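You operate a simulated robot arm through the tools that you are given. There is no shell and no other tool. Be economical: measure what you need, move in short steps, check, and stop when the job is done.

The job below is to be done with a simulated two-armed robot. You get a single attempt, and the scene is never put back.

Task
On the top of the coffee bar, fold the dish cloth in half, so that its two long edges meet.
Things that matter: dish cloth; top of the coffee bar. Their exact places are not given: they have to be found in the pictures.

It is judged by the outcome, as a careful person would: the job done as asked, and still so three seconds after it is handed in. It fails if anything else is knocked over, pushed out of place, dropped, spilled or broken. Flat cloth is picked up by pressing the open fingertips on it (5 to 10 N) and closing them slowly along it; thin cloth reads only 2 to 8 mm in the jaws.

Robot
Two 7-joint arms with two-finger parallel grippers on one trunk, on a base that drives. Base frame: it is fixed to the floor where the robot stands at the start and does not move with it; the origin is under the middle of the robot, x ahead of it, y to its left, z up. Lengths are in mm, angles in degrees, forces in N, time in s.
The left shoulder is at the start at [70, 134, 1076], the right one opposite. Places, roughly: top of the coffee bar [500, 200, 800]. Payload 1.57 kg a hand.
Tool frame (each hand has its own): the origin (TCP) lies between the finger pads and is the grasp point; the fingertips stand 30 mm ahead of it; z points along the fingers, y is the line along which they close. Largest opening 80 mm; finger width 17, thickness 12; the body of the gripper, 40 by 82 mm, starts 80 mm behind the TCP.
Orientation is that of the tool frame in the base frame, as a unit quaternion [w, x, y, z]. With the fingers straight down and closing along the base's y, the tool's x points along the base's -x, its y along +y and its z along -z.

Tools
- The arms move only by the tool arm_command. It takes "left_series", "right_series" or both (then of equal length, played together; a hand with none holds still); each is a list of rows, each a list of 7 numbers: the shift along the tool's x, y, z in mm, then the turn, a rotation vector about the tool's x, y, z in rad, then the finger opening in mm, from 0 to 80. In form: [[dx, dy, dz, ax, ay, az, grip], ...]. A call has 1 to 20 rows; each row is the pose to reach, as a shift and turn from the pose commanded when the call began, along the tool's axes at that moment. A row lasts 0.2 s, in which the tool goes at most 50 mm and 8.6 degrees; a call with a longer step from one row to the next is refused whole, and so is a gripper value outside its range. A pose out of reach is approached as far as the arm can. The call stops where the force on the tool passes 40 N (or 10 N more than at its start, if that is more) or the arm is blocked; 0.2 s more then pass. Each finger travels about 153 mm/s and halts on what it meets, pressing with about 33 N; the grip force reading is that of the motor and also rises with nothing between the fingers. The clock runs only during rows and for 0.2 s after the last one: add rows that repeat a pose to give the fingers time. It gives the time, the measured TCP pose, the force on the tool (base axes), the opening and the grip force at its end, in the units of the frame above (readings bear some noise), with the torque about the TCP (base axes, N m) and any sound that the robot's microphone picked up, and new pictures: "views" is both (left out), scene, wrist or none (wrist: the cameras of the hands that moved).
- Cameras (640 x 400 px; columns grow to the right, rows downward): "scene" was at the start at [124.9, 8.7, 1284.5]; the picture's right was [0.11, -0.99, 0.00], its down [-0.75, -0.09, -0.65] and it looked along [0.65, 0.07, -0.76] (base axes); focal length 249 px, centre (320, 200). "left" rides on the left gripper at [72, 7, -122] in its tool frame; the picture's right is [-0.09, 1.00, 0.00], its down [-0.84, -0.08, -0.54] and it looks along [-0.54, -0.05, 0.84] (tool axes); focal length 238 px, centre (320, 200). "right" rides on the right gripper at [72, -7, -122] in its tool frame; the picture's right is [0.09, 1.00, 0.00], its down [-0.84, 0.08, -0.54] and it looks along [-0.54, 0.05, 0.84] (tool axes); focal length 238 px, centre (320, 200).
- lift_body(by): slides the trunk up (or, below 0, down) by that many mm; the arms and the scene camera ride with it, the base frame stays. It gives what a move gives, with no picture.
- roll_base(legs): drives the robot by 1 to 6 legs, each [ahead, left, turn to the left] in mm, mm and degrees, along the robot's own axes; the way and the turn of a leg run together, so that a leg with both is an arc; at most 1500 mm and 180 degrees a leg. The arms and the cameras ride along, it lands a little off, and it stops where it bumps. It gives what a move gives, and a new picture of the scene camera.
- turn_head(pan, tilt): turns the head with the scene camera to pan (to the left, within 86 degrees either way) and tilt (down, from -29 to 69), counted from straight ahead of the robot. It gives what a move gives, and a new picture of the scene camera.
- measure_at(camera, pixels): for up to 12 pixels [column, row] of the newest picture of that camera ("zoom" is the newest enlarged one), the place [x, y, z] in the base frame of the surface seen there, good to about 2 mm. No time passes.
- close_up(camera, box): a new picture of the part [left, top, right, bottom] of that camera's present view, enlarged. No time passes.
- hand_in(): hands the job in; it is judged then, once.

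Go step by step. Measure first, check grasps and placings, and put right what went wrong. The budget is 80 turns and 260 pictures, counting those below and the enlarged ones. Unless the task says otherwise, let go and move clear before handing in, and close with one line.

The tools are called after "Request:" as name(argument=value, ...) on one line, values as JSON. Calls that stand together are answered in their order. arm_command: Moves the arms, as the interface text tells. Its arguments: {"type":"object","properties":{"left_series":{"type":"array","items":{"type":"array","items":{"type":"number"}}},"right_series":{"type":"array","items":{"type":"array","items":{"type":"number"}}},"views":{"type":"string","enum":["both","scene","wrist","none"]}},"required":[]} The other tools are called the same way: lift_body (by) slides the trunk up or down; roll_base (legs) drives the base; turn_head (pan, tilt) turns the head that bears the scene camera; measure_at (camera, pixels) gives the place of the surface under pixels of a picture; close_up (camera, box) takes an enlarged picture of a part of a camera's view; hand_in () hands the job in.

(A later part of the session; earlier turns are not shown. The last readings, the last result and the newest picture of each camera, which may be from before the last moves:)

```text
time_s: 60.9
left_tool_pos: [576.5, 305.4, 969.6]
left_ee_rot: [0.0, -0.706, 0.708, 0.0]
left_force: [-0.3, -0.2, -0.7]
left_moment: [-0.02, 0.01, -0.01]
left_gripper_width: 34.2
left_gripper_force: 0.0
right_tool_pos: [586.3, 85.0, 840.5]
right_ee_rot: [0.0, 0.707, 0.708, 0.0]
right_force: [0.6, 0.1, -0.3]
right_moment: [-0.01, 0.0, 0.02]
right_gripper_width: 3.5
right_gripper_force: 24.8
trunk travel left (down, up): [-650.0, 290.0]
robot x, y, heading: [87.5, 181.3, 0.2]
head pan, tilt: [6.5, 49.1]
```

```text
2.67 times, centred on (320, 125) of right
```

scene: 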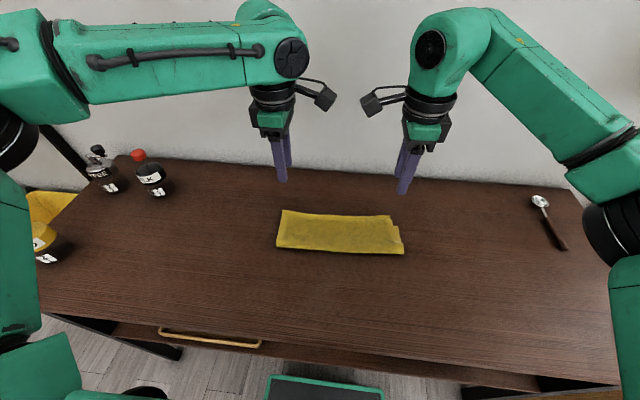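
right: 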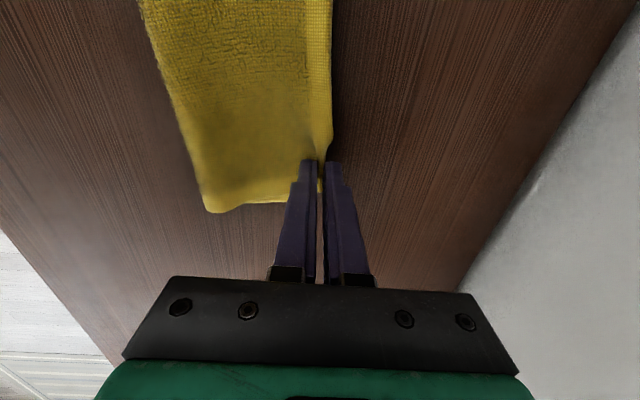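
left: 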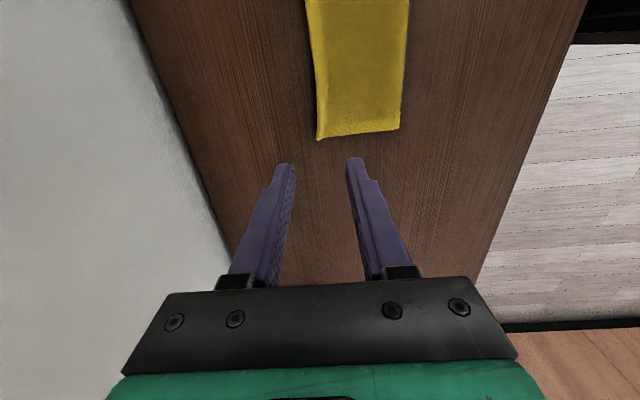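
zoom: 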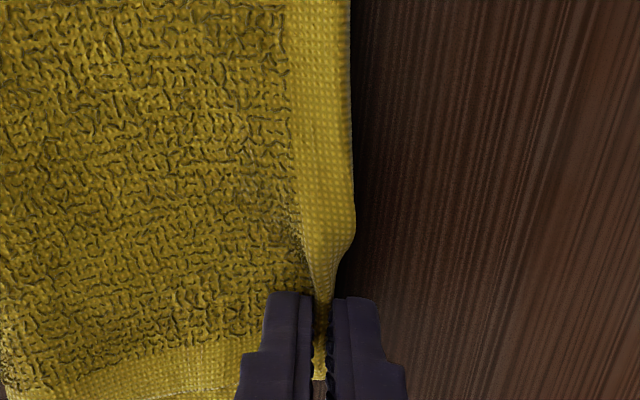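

The top hem is held (3.5 mm). I lift it, bring it back to straighten the roll at the right end, and then lay it at x≈550, 16 mm further to the right.

Request:
arm_command(right_series=[[-2, -6, -10, 0, 0, 0, 0], [-5, -16, -20, 0, 0, 0, 0], [-8, -28, -30, 0, 0, 0, 0], [-11, -42, -39, 0, 0, 0, 0], [-14, -56, -46, 0, 0, 0, 0], [-16, -68, -50, 0, 0, 0, 0], [-17, -78, -52, 0, 0, 0, 0], [-17, -78, -52, 0, 0, 0, 0]], views="both")

Request:
close_up(camera="scene", box=[250, 180, 430, 280])

```text
time_s: 62.7
left_tool_pos: [576.1, 305.4, 971.0]
left_ee_rot: [0.001, -0.706, 0.708, -0.001]
left_force: [0.7, 0.4, -0.1]
left_moment: [-0.02, -0.03, 0.05]
left_gripper_width: 34.0
left_gripper_force: 0.0
right_tool_pos: [507.2, 68.0, 894.7]
right_ee_rot: [0.0, 0.706, 0.708, -0.001]
right_force: [0.6, -0.4, -0.4]
right_moment: [-0.03, -0.03, 0.03]
right_gripper_width: 3.8
right_gripper_force: 25.0
trunk travel left (down, up): [-650.0, 290.0]
robot x, y, heading: [91.0, 188.1, -0.2]
head pan, tilt: [6.5, 49.1]
```

scene: 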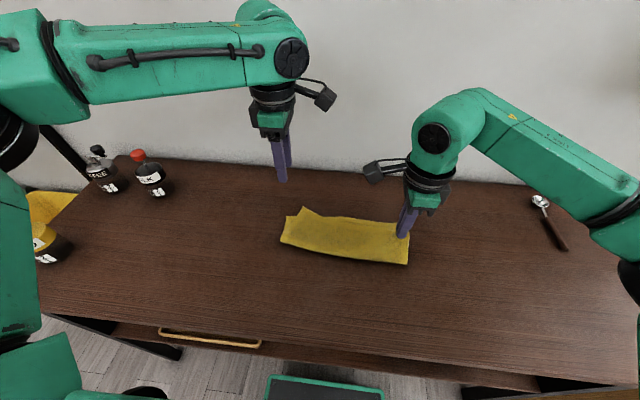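
right: 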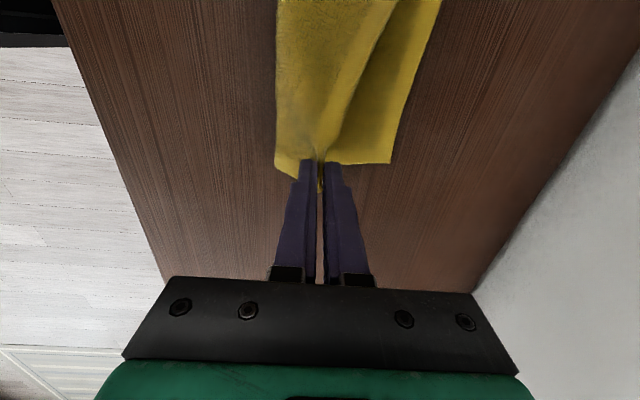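

```text
3.56 times, centred on (340, 230) of scene
```

zoom: 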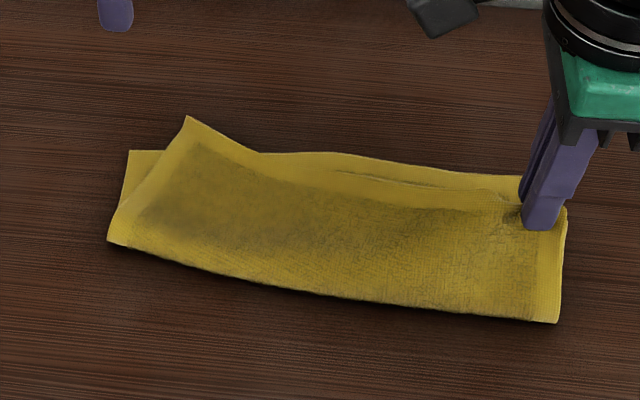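

Pulling back on one side skewed the left end of the top layer. I lay the right edge down at its goal and keep holding it, so the left hand can then fix its own corner.

Request:
arm_command(right_series=[[0, 10, 4, 0, 0, 0, 0], [0, 20, 12, 0, 0, 0, 0], [0, 29, 22, 0, 0, 0, 0], [0, 36, 33, 0, 0, 0, 0], [0, 41, 43, 0, 0, 0, 0], [0, 43, 51, 0, 0, 0, 0], [0, 43, 51, 0, 0, 0, 0]], views="both")

Request:
close_up(camera="left", box=[220, 0, 480, 160])

Request:
close_up(camera="scene", box=[250, 180, 430, 280])

```text
time_s: 64.3
left_tool_pos: [575.2, 305.2, 970.9]
left_ee_rot: [0.001, -0.707, 0.707, 0.0]
left_force: [0.1, -0.7, -0.2]
left_moment: [0.0, 0.01, 0.02]
left_gripper_width: 33.8
left_gripper_force: 0.0
right_tool_pos: [550.8, 68.3, 843.2]
right_ee_rot: [0.001, 0.706, 0.708, 0.0]
right_force: [-0.2, -0.4, -0.3]
right_moment: [0.02, 0.01, 0.02]
right_gripper_width: 3.6
right_gripper_force: 24.9
trunk travel left (down, up): [-650.0, 290.0]
robot x, y, heading: [86.4, 184.6, -0.2]
head pan, tilt: [6.5, 49.1]
```

scene: 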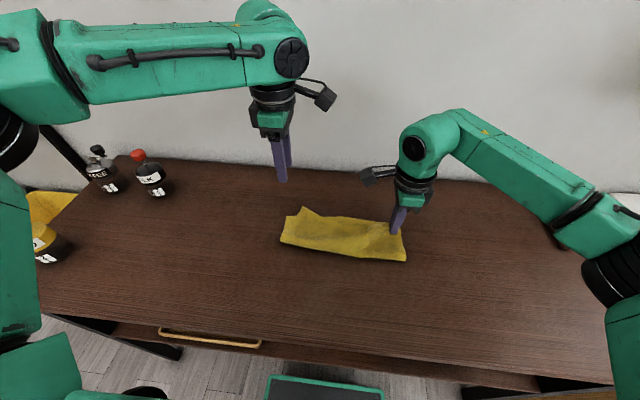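
right: 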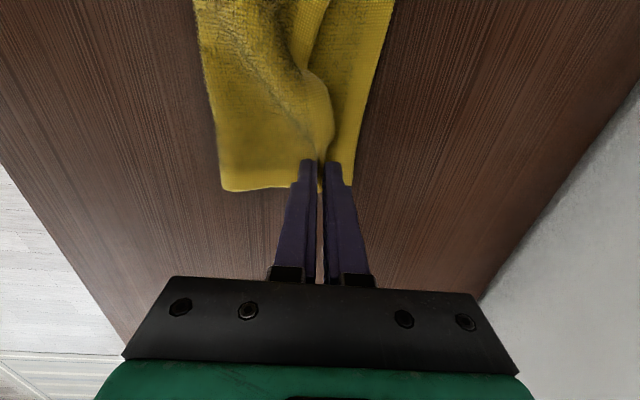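

```text
2.46 times, centred on (350, 80) of left
```

zoom: 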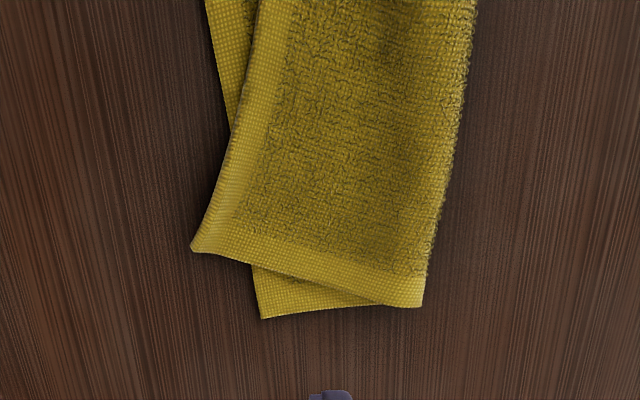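

```text
3.56 times, centred on (340, 230) of scene
```

zoom: 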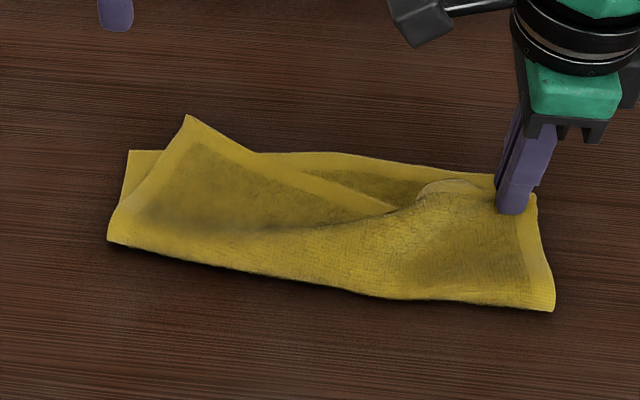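

I measure the top-left corner and the bottom-left corner in the latest scene close-up.

Request:
measure_at(camera="zoom", pixels=[[188, 119], [200, 126], [220, 137], [240, 148], [131, 154], [109, 238], [170, 152], [535, 200], [553, 305], [330, 155], [480, 178]])

```text
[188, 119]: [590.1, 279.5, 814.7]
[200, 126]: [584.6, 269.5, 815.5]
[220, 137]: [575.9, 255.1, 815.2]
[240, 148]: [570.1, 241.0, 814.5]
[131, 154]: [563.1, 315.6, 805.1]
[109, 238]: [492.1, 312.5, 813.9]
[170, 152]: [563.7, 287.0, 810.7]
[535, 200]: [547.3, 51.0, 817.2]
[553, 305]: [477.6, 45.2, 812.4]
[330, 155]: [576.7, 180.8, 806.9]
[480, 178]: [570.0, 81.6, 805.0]
```

The top-left corner is at (590, 280), to go to about (563, 316). I bring the left hand to straddle the hem at (577, 266) and check.

Request:
arm_command(left_series=[[10, 0, 20, 0, 0, 0, 22], [20, 0, 40, 0, 0, 0, 22], [30, -1, 65, 0, 0, 0, 22], [39, -2, 90, 0, 0, 0, 22], [39, -2, 110, 0, 0, 0, 22], [39, -2, 121, 0, 0, 0, 22], [39, -2, 121, 0, 0, 0, 22]], views="wrist")

Request:
close_up(camera="left", box=[200, 50, 440, 200])

```text
time_s: 65.9
left_tool_pos: [558.7, 287.8, 858.0]
left_ee_rot: [-0.001, -0.707, 0.708, 0.0]
left_force: [0.4, 0.5, 0.6]
left_moment: [0.01, -0.01, -0.02]
left_gripper_width: 22.0
left_gripper_force: 0.0
left hand out of reach, approached as far as the arm can: row 3, 4, 5, 6, 7
right_tool_pos: [551.9, 68.4, 844.1]
right_ee_rot: [0.001, 0.706, 0.708, 0.001]
right_force: [-0.5, -1.2, -1.0]
right_moment: [0.0, 0.0, -0.01]
right_gripper_width: 3.7
right_gripper_force: 24.6
trunk travel left (down, up): [-650.0, 290.0]
robot x, y, heading: [87.5, 184.0, -0.2]
head pan, tilt: [6.5, 49.1]
```

left: 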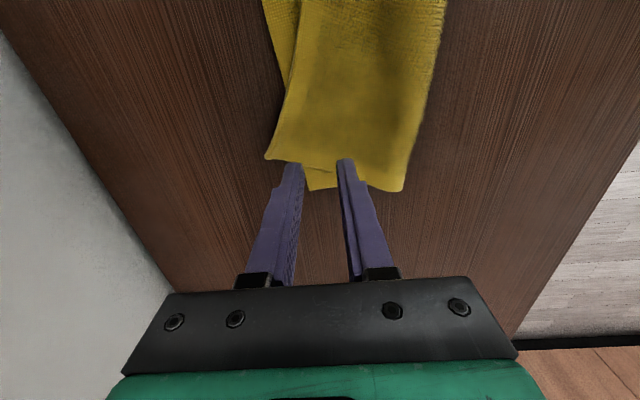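

```text
2.67 times, centred on (320, 125) of left
```

zoom: 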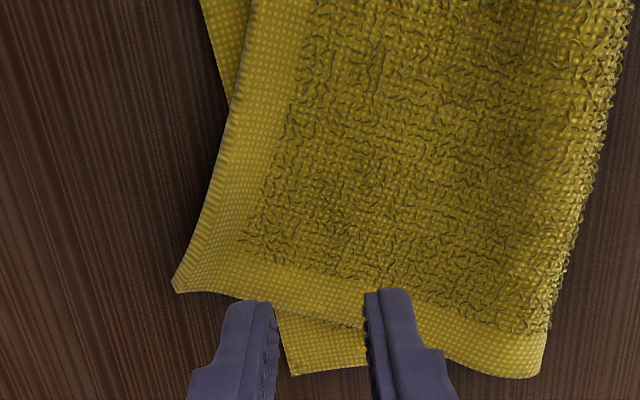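

The left hand cannot come that far inward from this base place. I let the right hem go as before (its edge drops forward), raise both hands and look before shifting the base.

Request:
arm_command(left_series=[[0, 0, -20, 0, 0, 0, 22], [-10, 0, -40, 0, 0, 0, 22], [-15, 0, -60, 0, 0, 0, 22], [-15, 0, -80, 0, 0, 0, 22], [-15, 0, -100, 0, 0, 0, 22], [-15, 0, -110, 0, 0, 0, 22], [-15, 0, -110, 0, 0, 0, 22], [-15, 0, -110, 0, 0, 0, 22], [-15, 0, -110, 0, 0, 0, 22]], right_series=[[0, 0, 3, 0, 0, 0, 0], [0, 3, 3, 0, 0, 0, 8], [0, 7, 3, 0, 0, 0, 16], [0, 11, 3, 0, 0, 0, 24], [0, 13, 3, 0, 0, 0, 30], [0, 13, -20, 0, 0, 0, 30], [0, 13, -50, 0, 0, 0, 30], [0, 13, -90, 0, 0, 0, 30], [0, 13, -125, 0, 0, 0, 30]], views="both")

Request:
close_up(camera="scene", box=[250, 180, 430, 280])

```text
time_s: 67.9
left_tool_pos: [554.7, 302.4, 968.6]
left_ee_rot: [-0.001, -0.706, 0.708, -0.001]
left_force: [1.1, 0.3, -0.2]
left_moment: [0.0, -0.01, 0.01]
left_gripper_width: 22.0
left_gripper_force: 0.1
right_tool_pos: [565.4, 66.7, 969.0]
right_ee_rot: [0.0, 0.707, 0.707, 0.001]
right_force: [0.0, -0.3, 0.0]
right_moment: [-0.03, 0.02, 0.0]
right_gripper_width: 30.3
right_gripper_force: 0.0
trunk travel left (down, up): [-650.0, 290.0]
robot x, y, heading: [87.8, 187.9, -0.0]
head pan, tilt: [6.5, 49.1]
```

scene: 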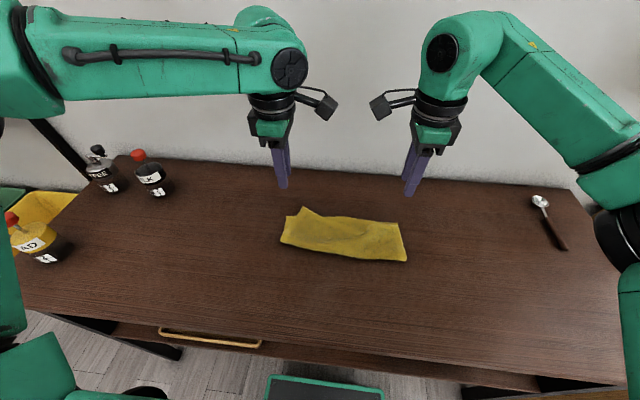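
right: 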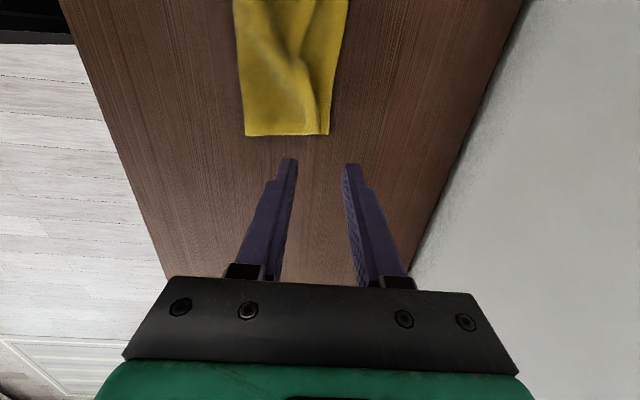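
left: 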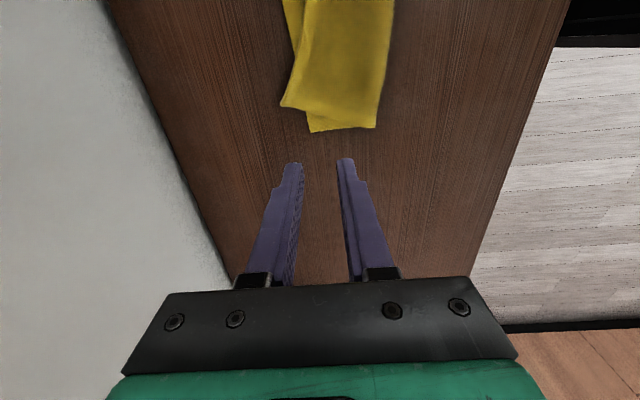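

```text
3.56 times, centred on (340, 230) of scene
```

zoom: 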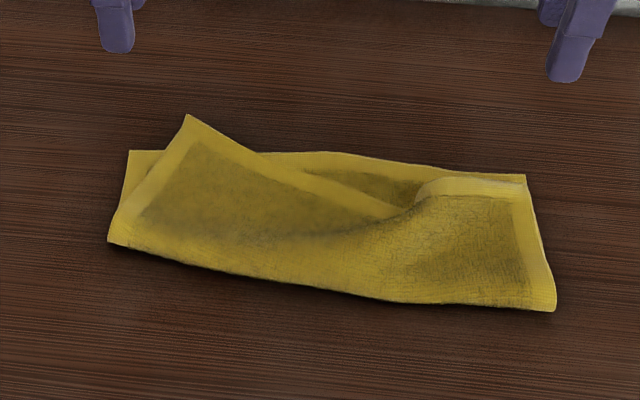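

The right corner now matches well. For the left corner I shift the base 40 mm to the right, so the left hand needn't reach inward so far.

Request:
roll_base(legs=[[6, -40, 0]])

```text
time_s: 68.7
left_tool_pos: [562.0, 264.9, 968.9]
left_ee_rot: [0.001, -0.706, 0.708, -0.003]
left_force: [0.7, -0.1, 0.8]
left_moment: [-0.03, 0.0, -0.01]
left_gripper_width: 22.1
left_gripper_force: 0.1
right_tool_pos: [571.4, 29.6, 968.4]
right_ee_rot: [0.001, 0.706, 0.709, 0.0]
right_force: [0.2, -0.3, 0.6]
right_moment: [-0.01, 0.0, 0.01]
right_gripper_width: 29.8
right_gripper_force: 0.0
trunk travel left (down, up): [-650.0, 290.0]
robot x, y, heading: [96.8, 148.5, 0.1]
head pan, tilt: [6.5, 49.1]
```

scene: 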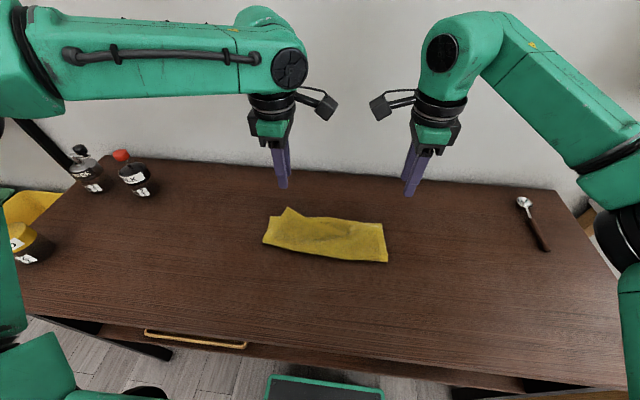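

Left hand to the hem at (577, 266), right hand with closed fingers above the right corner (543, 62) to hold it down.

Request:
arm_command(left_series=[[0, -5, 25, 0, 0, 0, 22], [0, -10, 50, 0, 0, 0, 22], [-1, -15, 75, 0, 0, 0, 22], [-1, -15, 100, 0, 0, 0, 22], [-1, -15, 119, 0, 0, 0, 22], [-1, -15, 119, 0, 0, 0, 22]], right_series=[[8, -7, 25, 0, 0, 0, 20], [16, -14, 50, 0, 0, 0, 10], [24, -21, 70, 0, 0, 0, 0], [32, -28, 90, 0, 0, 0, 0], [32, -28, 110, 0, 0, 0, 0], [32, -28, 110, 0, 0, 0, 0]], views="both")

Request:
close_up(camera="left", box=[200, 50, 440, 200])

```text
time_s: 70.1
left_tool_pos: [577.7, 262.9, 850.3]
left_ee_rot: [0.001, -0.707, 0.708, -0.002]
left_force: [-0.4, 0.7, 0.2]
left_moment: [0.02, -0.01, 0.0]
left_gripper_width: 22.0
left_gripper_force: 0.2
right_tool_pos: [544.2, 61.1, 857.0]
right_ee_rot: [0.001, 0.706, 0.708, 0.001]
right_force: [0.1, -0.3, 0.0]
right_moment: [0.01, 0.03, -0.03]
right_gripper_width: 0.0
right_gripper_force: 21.1
trunk travel left (down, up): [-650.0, 290.0]
robot x, y, heading: [95.4, 148.8, -0.2]
head pan, tilt: [6.5, 49.1]
```

scene: 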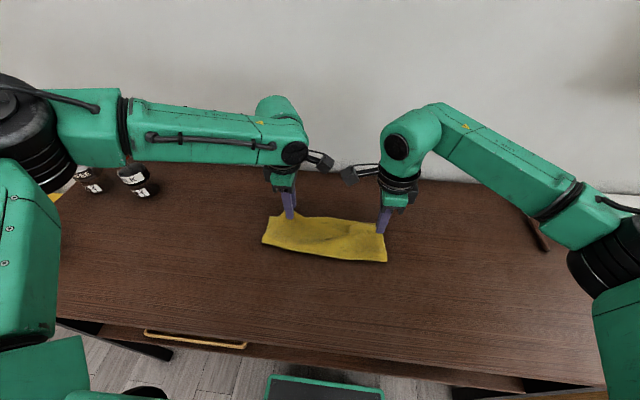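
right: 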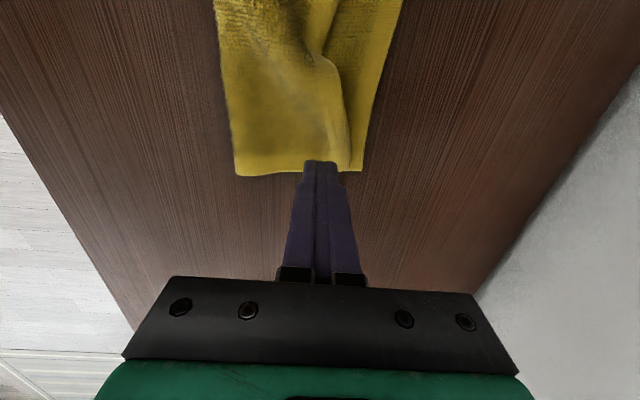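
left: 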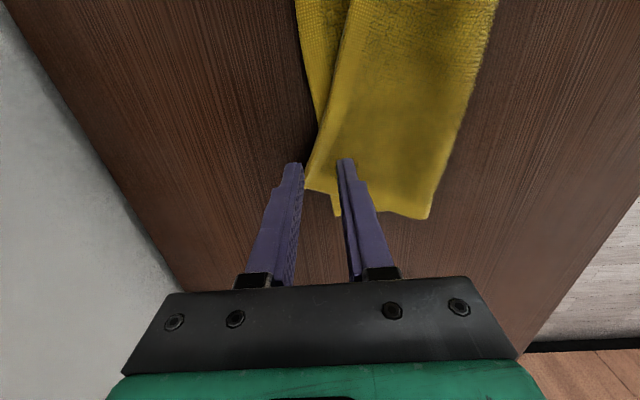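

```text
2.67 times, centred on (320, 125) of left
```

zoom: 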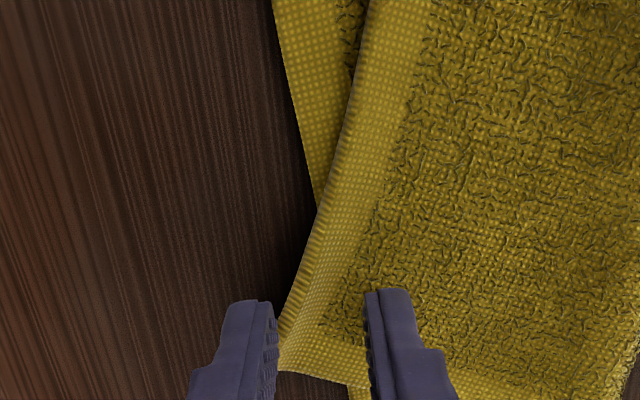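

The left fingers straddle the top corner. I lower and close the left slowly while the right presses lightly on its corner.

Request:
arm_command(left_series=[[0, 0, 6, 0, 0, 0, 22], [0, 0, 12, 0, 0, 0, 22], [0, 0, 15, 0, 0, 0, 22], [0, 0, 17, 0, 0, 0, 22], [0, 0, 18, 0, 0, 0, 20], [0, 0, 18, 0, 0, 0, 18], [0, 0, 18, 0, 0, 0, 16], [0, 0, 18, 0, 0, 0, 14], [0, 0, 18, 0, 0, 0, 12], [0, 0, 18, 0, 0, 0, 10], [0, 0, 18, 0, 0, 0, 8], [0, 0, 18, 0, 0, 0, 6], [0, 0, 18, 0, 0, 0, 4], [0, 0, 18, 0, 0, 0, 2], [0, 0, 18, 0, 0, 0, 0], [0, 0, 18, 0, 0, 0, 0], [0, 0, 10, 0, 0, 0, 0]], right_series=[[0, 0, 5, 0, 0, 0, 0], [0, 0, 10, 0, 0, 0, 0], [0, 0, 14, 0, 0, 0, 0], [0, 0, 17, 0, 0, 0, 0], [0, 0, 18, 0, 0, 0, 0], [0, 0, 19, 0, 0, 0, 0], [0, 0, 20, 0, 0, 0, 0], [0, 0, 20, 0, 0, 0, 0], [0, 0, 20, 0, 0, 0, 0], [0, 0, 20, 0, 0, 0, 0], [0, 0, 20, 0, 0, 0, 0], [0, 0, 20, 0, 0, 0, 0], [0, 0, 20, 0, 0, 0, 0], [0, 0, 20, 0, 0, 0, 0], [0, 0, 20, 0, 0, 0, 0], [0, 0, 20, 0, 0, 0, 0], [0, 0, 20, 0, 0, 0, 0]], views="wrist")

Request:
close_up(camera="left", box=[200, 50, 440, 200])

```text
time_s: 73.7
left_tool_pos: [573.7, 266.4, 839.7]
left_ee_rot: [0.0, 0.708, -0.706, 0.001]
left_force: [-0.2, -0.9, 1.2]
left_moment: [0.02, -0.01, 0.0]
left_gripper_width: 0.0
left_gripper_force: 21.4
left hand out of reach, approached as far as the arm can: row 2, 3, 4, 5, 6, 7, 8, 9, 10, 11, 12, 13, 14, 15, 16, 17
right_tool_pos: [544.5, 60.6, 837.2]
right_ee_rot: [0.001, 0.706, 0.708, 0.0]
right_force: [0.3, -0.2, 1.4]
right_moment: [-0.02, 0.02, 0.01]
right_gripper_width: 0.0
right_gripper_force: 21.4
trunk travel left (down, up): [-650.0, 290.0]
robot x, y, heading: [98.0, 143.7, 0.2]
head pan, tilt: [6.5, 49.1]
```

right: 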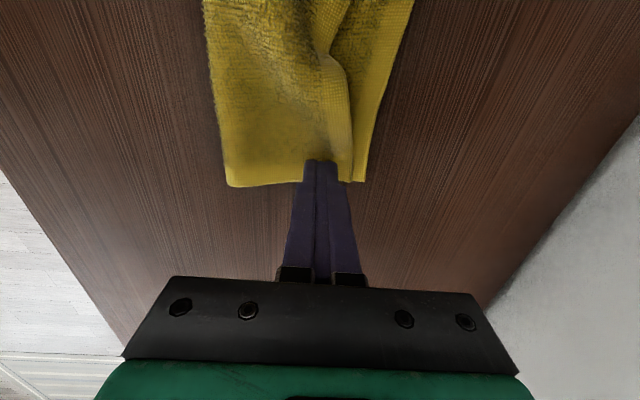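
left: 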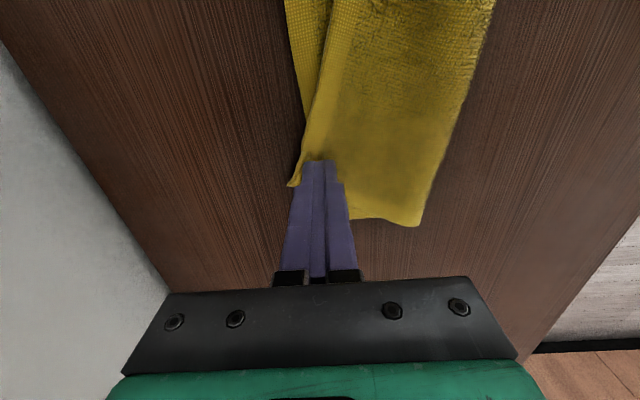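

```text
2.67 times, centred on (320, 125) of left
```

zoom: 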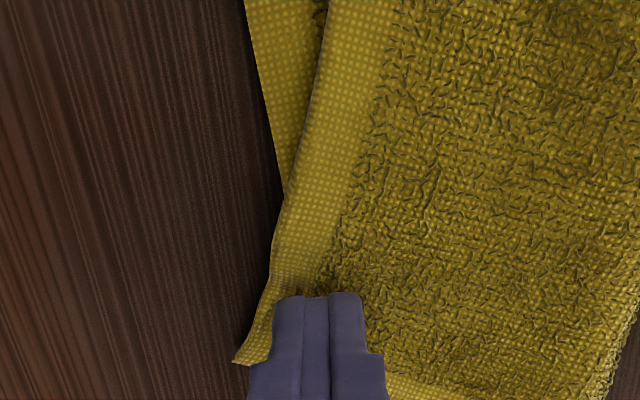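

The left arm was at its far limit and didn't come down (jaw closed on nothing). I open and raise both hands, and drive 15 mm further ahead.

Request:
arm_command(left_series=[[0, 0, -8, 0, 0, 0, 0], [0, 0, -25, 0, 0, 0, 10], [0, 0, -40, 0, 0, 0, 22]], right_series=[[0, 0, -8, 0, 0, 0, 0], [0, 0, -25, 0, 0, 0, 0], [0, 0, -40, 0, 0, 0, 0]], views="none")

Request:
roll_base(legs=[[16, 0, 0]])

Request:
close_up(camera="scene", box=[230, 180, 410, 280])

```text
time_s: 74.5
left_tool_pos: [574.6, 265.8, 880.4]
left_ee_rot: [0.0, -0.707, 0.707, -0.001]
left_force: [-0.4, 0.0, -0.3]
left_moment: [0.0, 0.02, 0.01]
left_gripper_width: 21.7
left_gripper_force: 0.1
right_tool_pos: [543.6, 60.5, 877.6]
right_ee_rot: [0.0, 0.706, 0.708, 0.0]
right_force: [-0.4, 0.7, 0.4]
right_moment: [-0.01, -0.02, 0.01]
right_gripper_width: 0.2
right_gripper_force: 21.6
trunk travel left (down, up): [-650.0, 290.0]
robot x, y, heading: [92.9, 144.3, 0.0]
head pan, tilt: [6.5, 49.1]
```

```text
time_s: 75.3
left_tool_pos: [590.6, 265.2, 881.8]
left_ee_rot: [0.0, -0.707, 0.708, -0.002]
left_force: [-0.6, 0.6, 0.5]
left_moment: [0.0, -0.03, -0.01]
left_gripper_width: 22.2
left_gripper_force: 0.1
right_tool_pos: [558.1, 61.2, 880.2]
right_ee_rot: [0.001, 0.706, 0.709, 0.001]
right_force: [-0.1, -0.6, 0.2]
right_moment: [0.0, -0.02, -0.05]
right_gripper_width: 0.2
right_gripper_force: 21.3
trunk travel left (down, up): [-650.0, 290.0]
robot x, y, heading: [112.7, 145.0, -0.1]
head pan, tilt: [6.5, 49.1]
```

scene: 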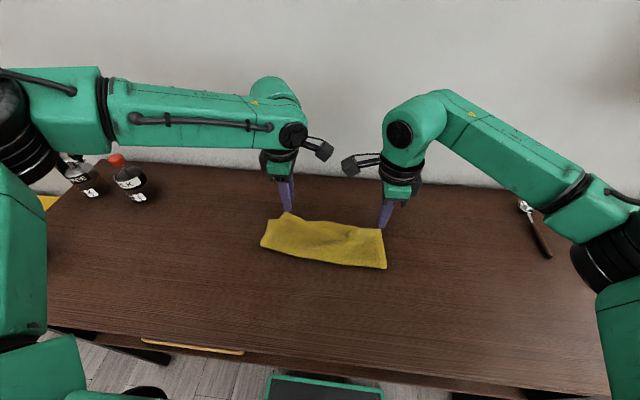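

```text
3.56 times, centred on (320, 230) of scene
```

zoom: 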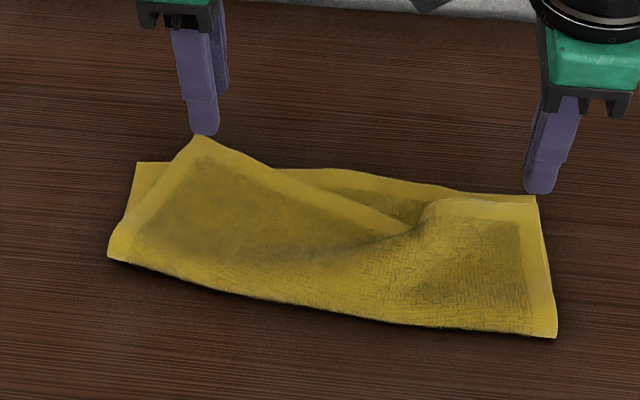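

Request:
measure_at(camera="zoom", pixels=[[203, 138], [220, 147], [240, 158], [139, 165], [110, 255], [536, 199], [553, 330]])

Request:
arm_command(left_series=[[0, 5, 8, 0, 0, 0, 22], [0, 11, 16, 0, 0, 0, 22], [0, 14, 25, 0, 0, 0, 22], [0, 14, 33, 0, 0, 0, 22], [0, 14, 33, 0, 0, 0, 22]], right_series=[[0, -7, 8, 0, 0, 0, 0], [0, -14, 16, 0, 0, 0, 0], [0, -14, 25, 0, 0, 0, 0], [0, -14, 33, 0, 0, 0, 0], [0, -14, 33, 0, 0, 0, 0]], views="wrist")

```text
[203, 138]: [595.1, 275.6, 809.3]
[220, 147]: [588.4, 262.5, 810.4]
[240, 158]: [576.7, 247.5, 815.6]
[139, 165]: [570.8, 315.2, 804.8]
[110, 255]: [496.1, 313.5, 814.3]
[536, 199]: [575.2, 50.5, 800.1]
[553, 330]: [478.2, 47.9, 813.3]
```

```text
time_s: 76.5
left_tool_pos: [577.7, 264.3, 846.7]
left_ee_rot: [0.001, -0.707, 0.707, -0.001]
left_force: [0.0, -0.1, 0.6]
left_moment: [0.01, -0.01, -0.01]
left_gripper_width: 21.7
left_gripper_force: 0.0
right_tool_pos: [543.4, 61.4, 844.5]
right_ee_rot: [0.0, 0.706, 0.708, 0.001]
right_force: [0.6, -0.4, -0.2]
right_moment: [0.0, 0.04, -0.02]
right_gripper_width: 0.2
right_gripper_force: 21.7
trunk travel left (down, up): [-650.0, 290.0]
robot x, y, heading: [111.7, 147.1, 0.2]
head pan, tilt: [6.5, 49.1]
```

right: 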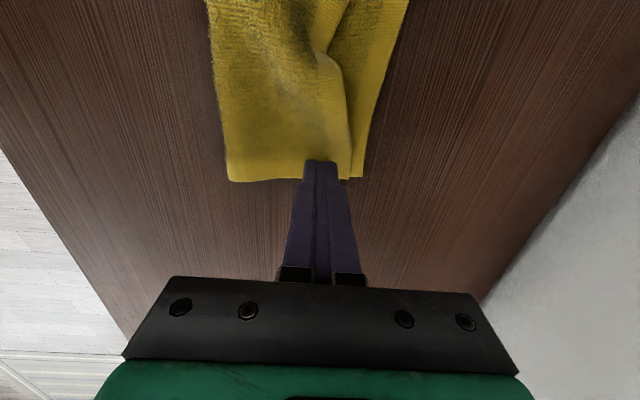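
left: 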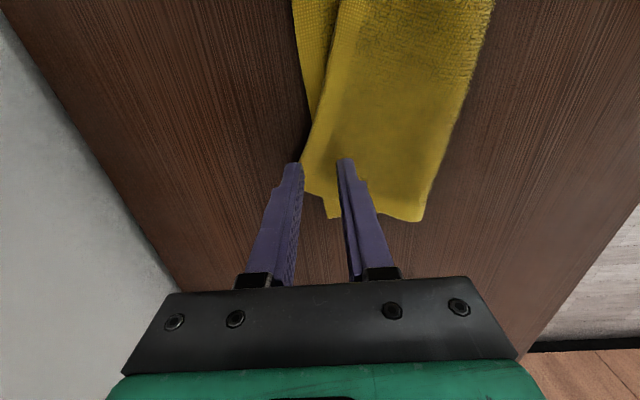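

Left is at (578, 264); I shift it 4 mm forward, lower, and close slowly, with the right pressing on its corner.

Request:
arm_command(left_series=[[0, -4, 4, 0, 0, 0, 22], [0, -4, 8, 0, 0, 0, 22], [0, -4, 11, 0, 0, 0, 22], [0, -4, 14, 0, 0, 0, 22], [0, -4, 15, 0, 0, 0, 20], [0, -4, 16, 0, 0, 0, 18], [0, -4, 16, 0, 0, 0, 16], [0, -4, 16, 0, 0, 0, 14], [0, -4, 16, 0, 0, 0, 12], [0, -4, 16, 0, 0, 0, 10], [0, -4, 16, 0, 0, 0, 8], [0, -4, 16, 0, 0, 0, 6], [0, -4, 16, 0, 0, 0, 4], [0, -4, 16, 0, 0, 0, 2], [0, -4, 16, 0, 0, 0, 0], [0, -4, 16, 0, 0, 0, 0], [0, -4, 8, 0, 0, 0, 0]], right_series=[[0, 0, 3, 0, 0, 0, 0], [0, 0, 6, 0, 0, 0, 0], [0, 0, 8, 0, 0, 0, 0], [0, 0, 9, 0, 0, 0, 0], [0, 0, 10, 0, 0, 0, 0], [0, 0, 10, 0, 0, 0, 0], [0, 0, 10, 0, 0, 0, 0], [0, 0, 10, 0, 0, 0, 0], [0, 0, 10, 0, 0, 0, 0], [0, 0, 10, 0, 0, 0, 0], [0, 0, 10, 0, 0, 0, 0], [0, 0, 10, 0, 0, 0, 0], [0, 0, 10, 0, 0, 0, 0], [0, 0, 10, 0, 0, 0, 0], [0, 0, 10, 0, 0, 0, 0], [0, 0, 10, 0, 0, 0, 0], [0, 0, 10, 0, 0, 0, 0]], views="wrist")

```text
time_s: 80.1
left_tool_pos: [581.1, 266.4, 837.7]
left_ee_rot: [0.0, -0.706, 0.708, 0.0]
left_force: [-0.5, -1.9, 1.7]
left_moment: [-0.01, 0.02, 0.02]
left_gripper_width: 0.0
left_gripper_force: 21.5
right_tool_pos: [544.8, 61.2, 836.5]
right_ee_rot: [0.001, 0.706, 0.708, 0.001]
right_force: [-0.5, -1.2, 5.6]
right_moment: [-0.08, 0.01, -0.02]
right_gripper_width: 0.0
right_gripper_force: 22.3
trunk travel left (down, up): [-650.0, 290.0]
robot x, y, heading: [109.5, 145.1, -0.0]
head pan, tilt: [6.5, 49.1]
```

right: 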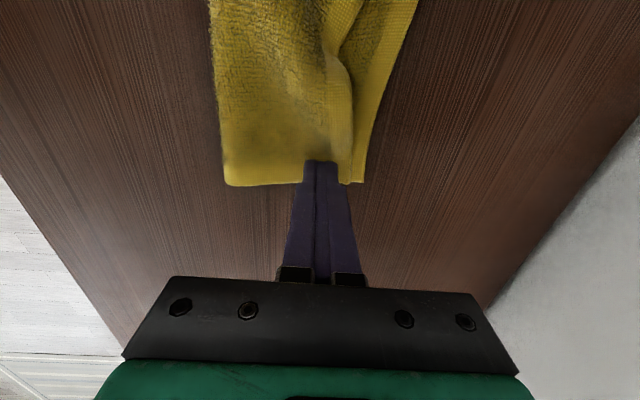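
left: 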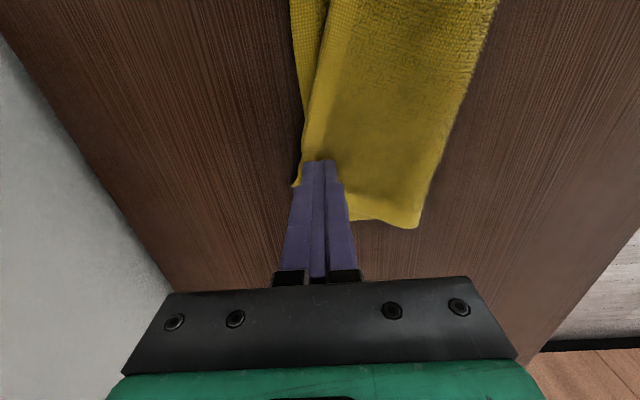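

It slipped: the jaw closed empty because the hem edge lies about 7 mm further out. I lift slightly, open, shift 8 mm forward, press and close again.

Request:
arm_command(left_series=[[0, 0, -8, 0, 0, 0, 4], [0, -4, -12, 0, 0, 0, 16], [0, -8, -12, 0, 0, 0, 26], [0, -8, -4, 0, 0, 0, 26], [0, -8, 2, 0, 0, 0, 26], [0, -8, 6, 0, 0, 0, 26], [0, -8, 8, 0, 0, 0, 26], [0, -8, 9, 0, 0, 0, 26]], views="wrist")

Request:
close_up(camera="left", box=[200, 50, 440, 200])

```text
time_s: 81.9
left_tool_pos: [586.9, 266.0, 834.0]
left_ee_rot: [0.003, -0.707, 0.708, -0.004]
left_force: [3.7, -1.5, 25.6]
left_moment: [-0.02, 0.27, 0.01]
left_gripper_width: 22.4
left_gripper_force: 0.0
left hand out of reach, approached as far as the arm can: row 8
right_tool_pos: [543.0, 60.1, 837.1]
right_ee_rot: [0.0, 0.707, 0.708, 0.001]
right_force: [0.9, 1.2, 2.5]
right_moment: [0.03, -0.02, 0.04]
right_gripper_width: 0.1
right_gripper_force: 21.3
trunk travel left (down, up): [-650.0, 290.0]
robot x, y, heading: [112.8, 144.2, 0.1]
head pan, tilt: [6.5, 49.1]
```

left: 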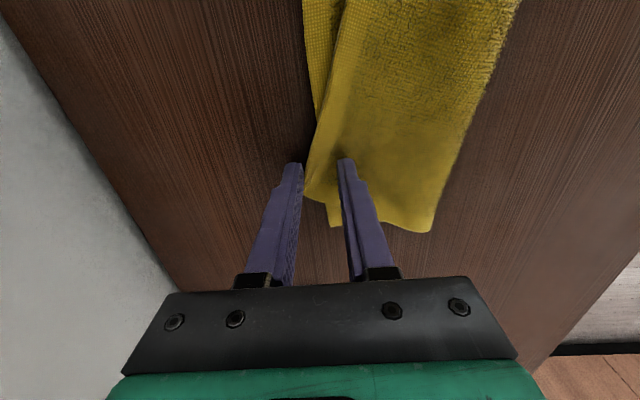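

```text
2.67 times, centred on (320, 125) of left
```

zoom: 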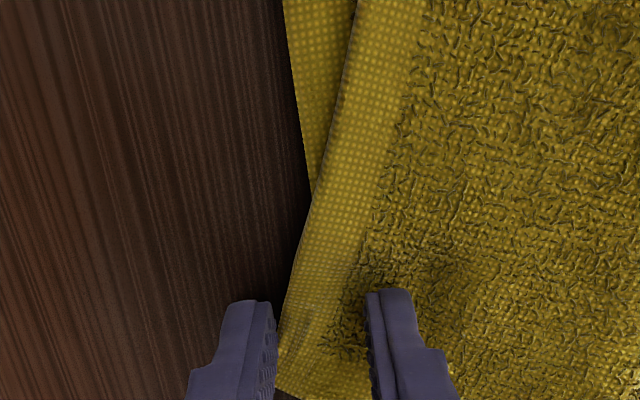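

Now the far finger stands just outside the hem with firm contact. I close slowly, easing the press by 1 mm.

Request:
arm_command(left_series=[[0, 0, -1, 0, 0, 0, 21], [0, 0, -1, 0, 0, 0, 19], [0, 0, -1, 0, 0, 0, 17], [0, 0, -1, 0, 0, 0, 15], [0, 0, -1, 0, 0, 0, 13], [0, 0, -1, 0, 0, 0, 11], [0, 0, -1, 0, 0, 0, 9], [0, 0, -1, 0, 0, 0, 7], [0, 0, -1, 0, 0, 0, 5], [0, 0, -1, 0, 0, 0, 3], [0, 0, -1, 0, 0, 0, 1], [0, 0, -1, 0, 0, 0, 0], [0, 0, -1, 0, 0, 0, 0], [0, 0, -8, 0, 0, 0, 0]], views="wrist")

Request:
close_up(camera="left", box=[200, 50, 440, 200])

```text
time_s: 84.9
left_tool_pos: [587.2, 268.5, 838.3]
left_ee_rot: [0.001, 0.707, -0.707, -0.002]
left_force: [0.4, -0.6, 1.3]
left_moment: [0.01, -0.04, -0.03]
left_gripper_width: 3.8
left_gripper_force: 24.8
right_tool_pos: [545.2, 61.1, 836.9]
right_ee_rot: [0.001, 0.706, 0.708, 0.0]
right_force: [0.9, -0.8, 6.2]
right_moment: [-0.01, -0.04, 0.02]
right_gripper_width: 0.0
right_gripper_force: 21.5
trunk travel left (down, up): [-650.0, 290.0]
robot x, y, heading: [111.6, 147.4, 0.1]
head pan, tilt: [6.5, 49.1]
```

left: 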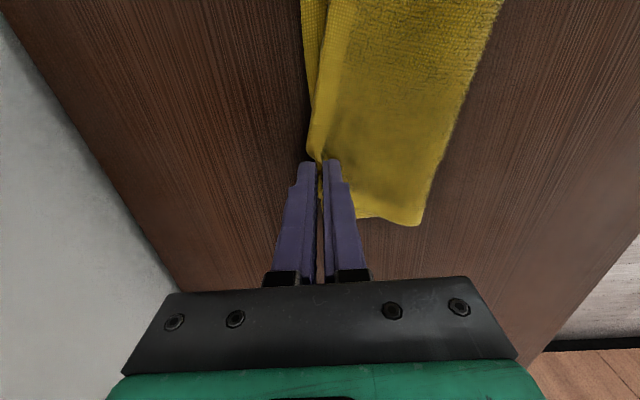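

```text
2.67 times, centred on (320, 125) of left
```

zoom: 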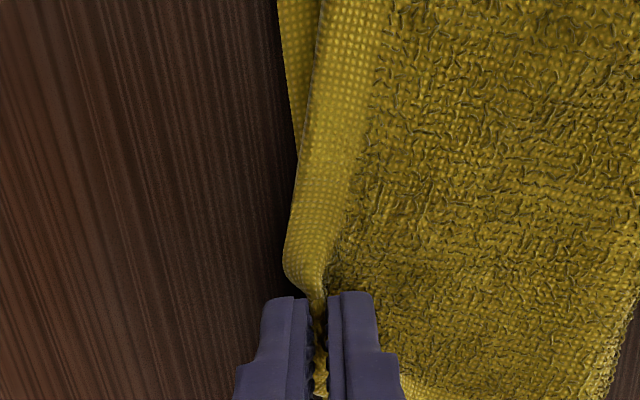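

Held (3.8 mm). I lift it 18 mm, carry it outward and back to (558, 306), and lower again, watching the pull.

Request:
arm_command(left_series=[[-2, 2, -8, 0, 0, 0, 0], [-8, 6, -16, 0, 0, 0, 0], [-15, 12, -20, 0, 0, 0, 0], [-22, 18, -20, 0, 0, 0, 0], [-29, 24, -20, 0, 0, 0, 0], [-35, 28, -16, 0, 0, 0, 0], [-37, 29, -10, 0, 0, 0, 0], [-37, 29, -5, 0, 0, 0, 0], [-37, 29, -5, 0, 0, 0, 0]], views="both")

Request:
close_up(camera="scene", box=[230, 180, 410, 280])

```text
time_s: 86.9
left_tool_pos: [556.9, 304.0, 845.6]
left_ee_rot: [0.0, -0.706, 0.708, -0.002]
left_force: [-0.8, -5.5, 0.0]
left_moment: [-0.18, 0.04, -0.03]
left_gripper_width: 3.6
left_gripper_force: 24.7
right_tool_pos: [544.3, 61.0, 836.3]
right_ee_rot: [0.001, 0.706, 0.709, 0.001]
right_force: [-0.1, 3.8, 5.2]
right_moment: [0.13, 0.02, -0.02]
right_gripper_width: 0.0
right_gripper_force: 21.2
trunk travel left (down, up): [-650.0, 290.0]
robot x, y, heading: [111.7, 146.7, 0.1]
head pan, tilt: [6.5, 49.1]
```

scene: 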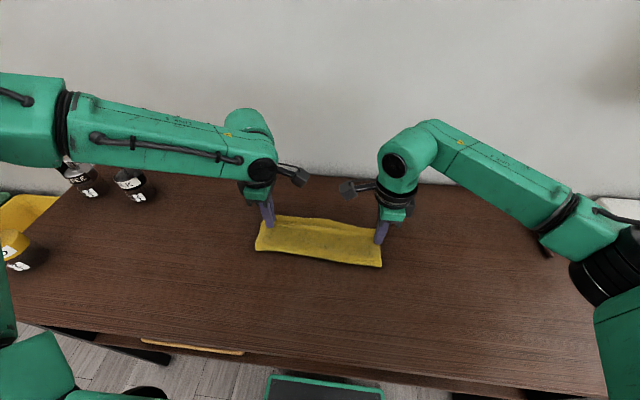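
left: 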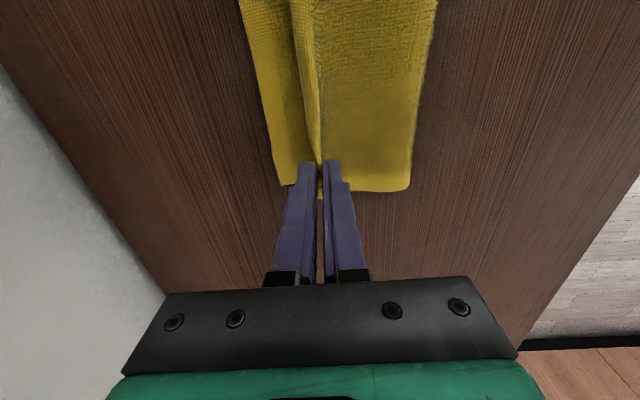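

```text
3.56 times, centred on (320, 230) of scene
```

zoom: 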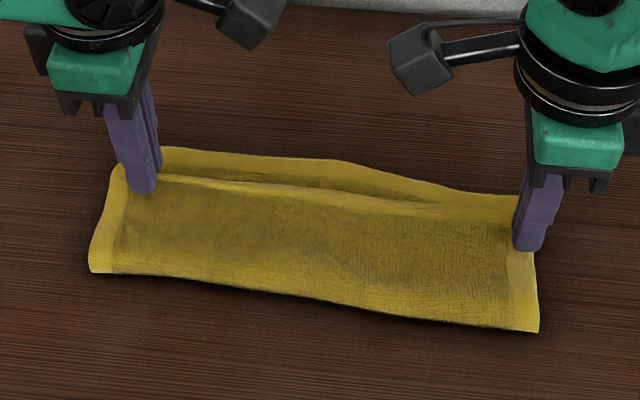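

The bulge pulled out nicely and only the bottom hem shows behind. I measure the bottom far edge near the left.

Request:
measure_at(camera="left", pixels=[[281, 182], [272, 150], [262, 110], [250, 50], [408, 185], [418, 110], [430, 40]])

Request:
measure_at(camera="zoom", pixels=[[165, 150], [335, 163], [518, 199], [420, 180], [92, 268], [538, 328], [320, 296], [125, 170]])

```text
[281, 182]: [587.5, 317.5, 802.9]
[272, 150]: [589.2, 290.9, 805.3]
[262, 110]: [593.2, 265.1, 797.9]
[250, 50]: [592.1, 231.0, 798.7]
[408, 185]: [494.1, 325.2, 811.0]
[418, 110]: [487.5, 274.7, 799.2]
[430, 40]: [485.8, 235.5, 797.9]
```

```text
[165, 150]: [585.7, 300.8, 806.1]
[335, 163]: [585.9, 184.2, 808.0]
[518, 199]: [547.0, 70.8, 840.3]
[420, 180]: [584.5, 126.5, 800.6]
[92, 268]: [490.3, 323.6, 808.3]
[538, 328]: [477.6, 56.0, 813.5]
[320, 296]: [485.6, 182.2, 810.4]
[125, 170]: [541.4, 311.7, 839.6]
```

The bottom left edge now lies at x≈587, so the held hem has to go about 14 mm further. I move it there, lower a little and release with the forward motion.

Request:
arm_command(left_series=[[0, -5, -3, 0, 0, 0, 0], [0, -10, -3, 0, 0, 0, 0], [0, -14, 2, 0, 0, 0, 0], [0, -14, 4, 0, 0, 0, 0], [0, -17, 4, 0, 0, 0, 8], [0, -21, 4, 0, 0, 0, 16], [0, -25, 4, 0, 0, 0, 24], [0, -28, 4, 0, 0, 0, 30], [0, -28, 4, 0, 0, 0, 30]], views="both")

Request:
close_up(camera="left", box=[200, 0, 480, 200])

Request:
close_up(camera="scene", box=[230, 180, 410, 280])

```text
time_s: 88.9
left_tool_pos: [586.6, 304.7, 841.5]
left_ee_rot: [-0.001, -0.706, 0.708, -0.001]
left_force: [0.8, 0.5, 0.6]
left_moment: [-0.01, 0.02, 0.0]
left_gripper_width: 30.2
left_gripper_force: 0.1
right_tool_pos: [544.9, 60.4, 836.8]
right_ee_rot: [0.0, 0.706, 0.708, 0.001]
right_force: [-0.1, -1.6, 4.3]
right_moment: [0.01, -0.02, -0.04]
right_gripper_width: 0.0
right_gripper_force: 21.6
trunk travel left (down, up): [-650.0, 290.0]
robot x, y, heading: [111.4, 147.6, -0.2]
head pan, tilt: [6.5, 49.1]
```

scene: 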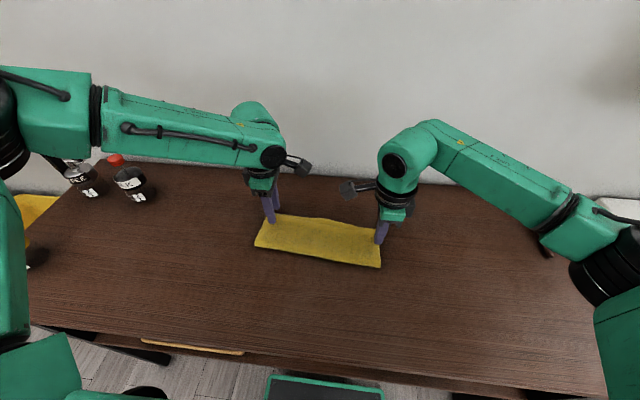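
left: 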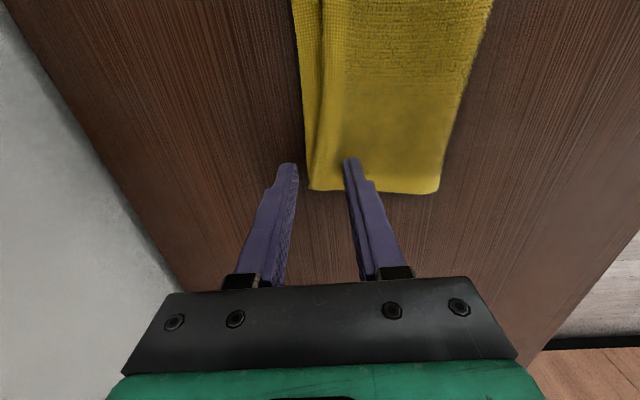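

```text
2.00 times, centred on (340, 100) of left
```

zoom: 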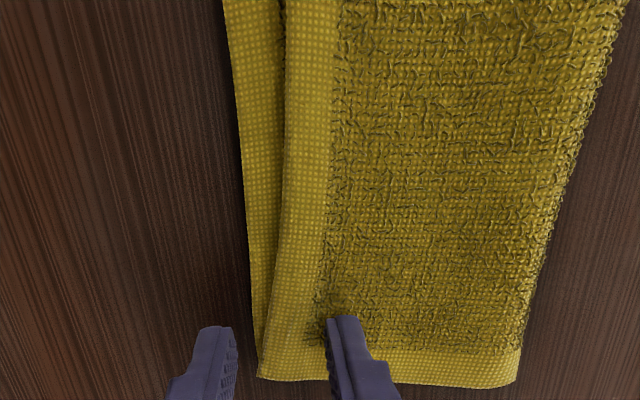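

```text
3.56 times, centred on (320, 230) of scene
```

zoom: 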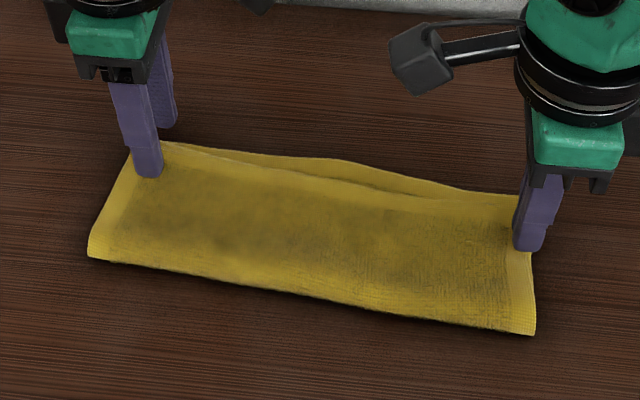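

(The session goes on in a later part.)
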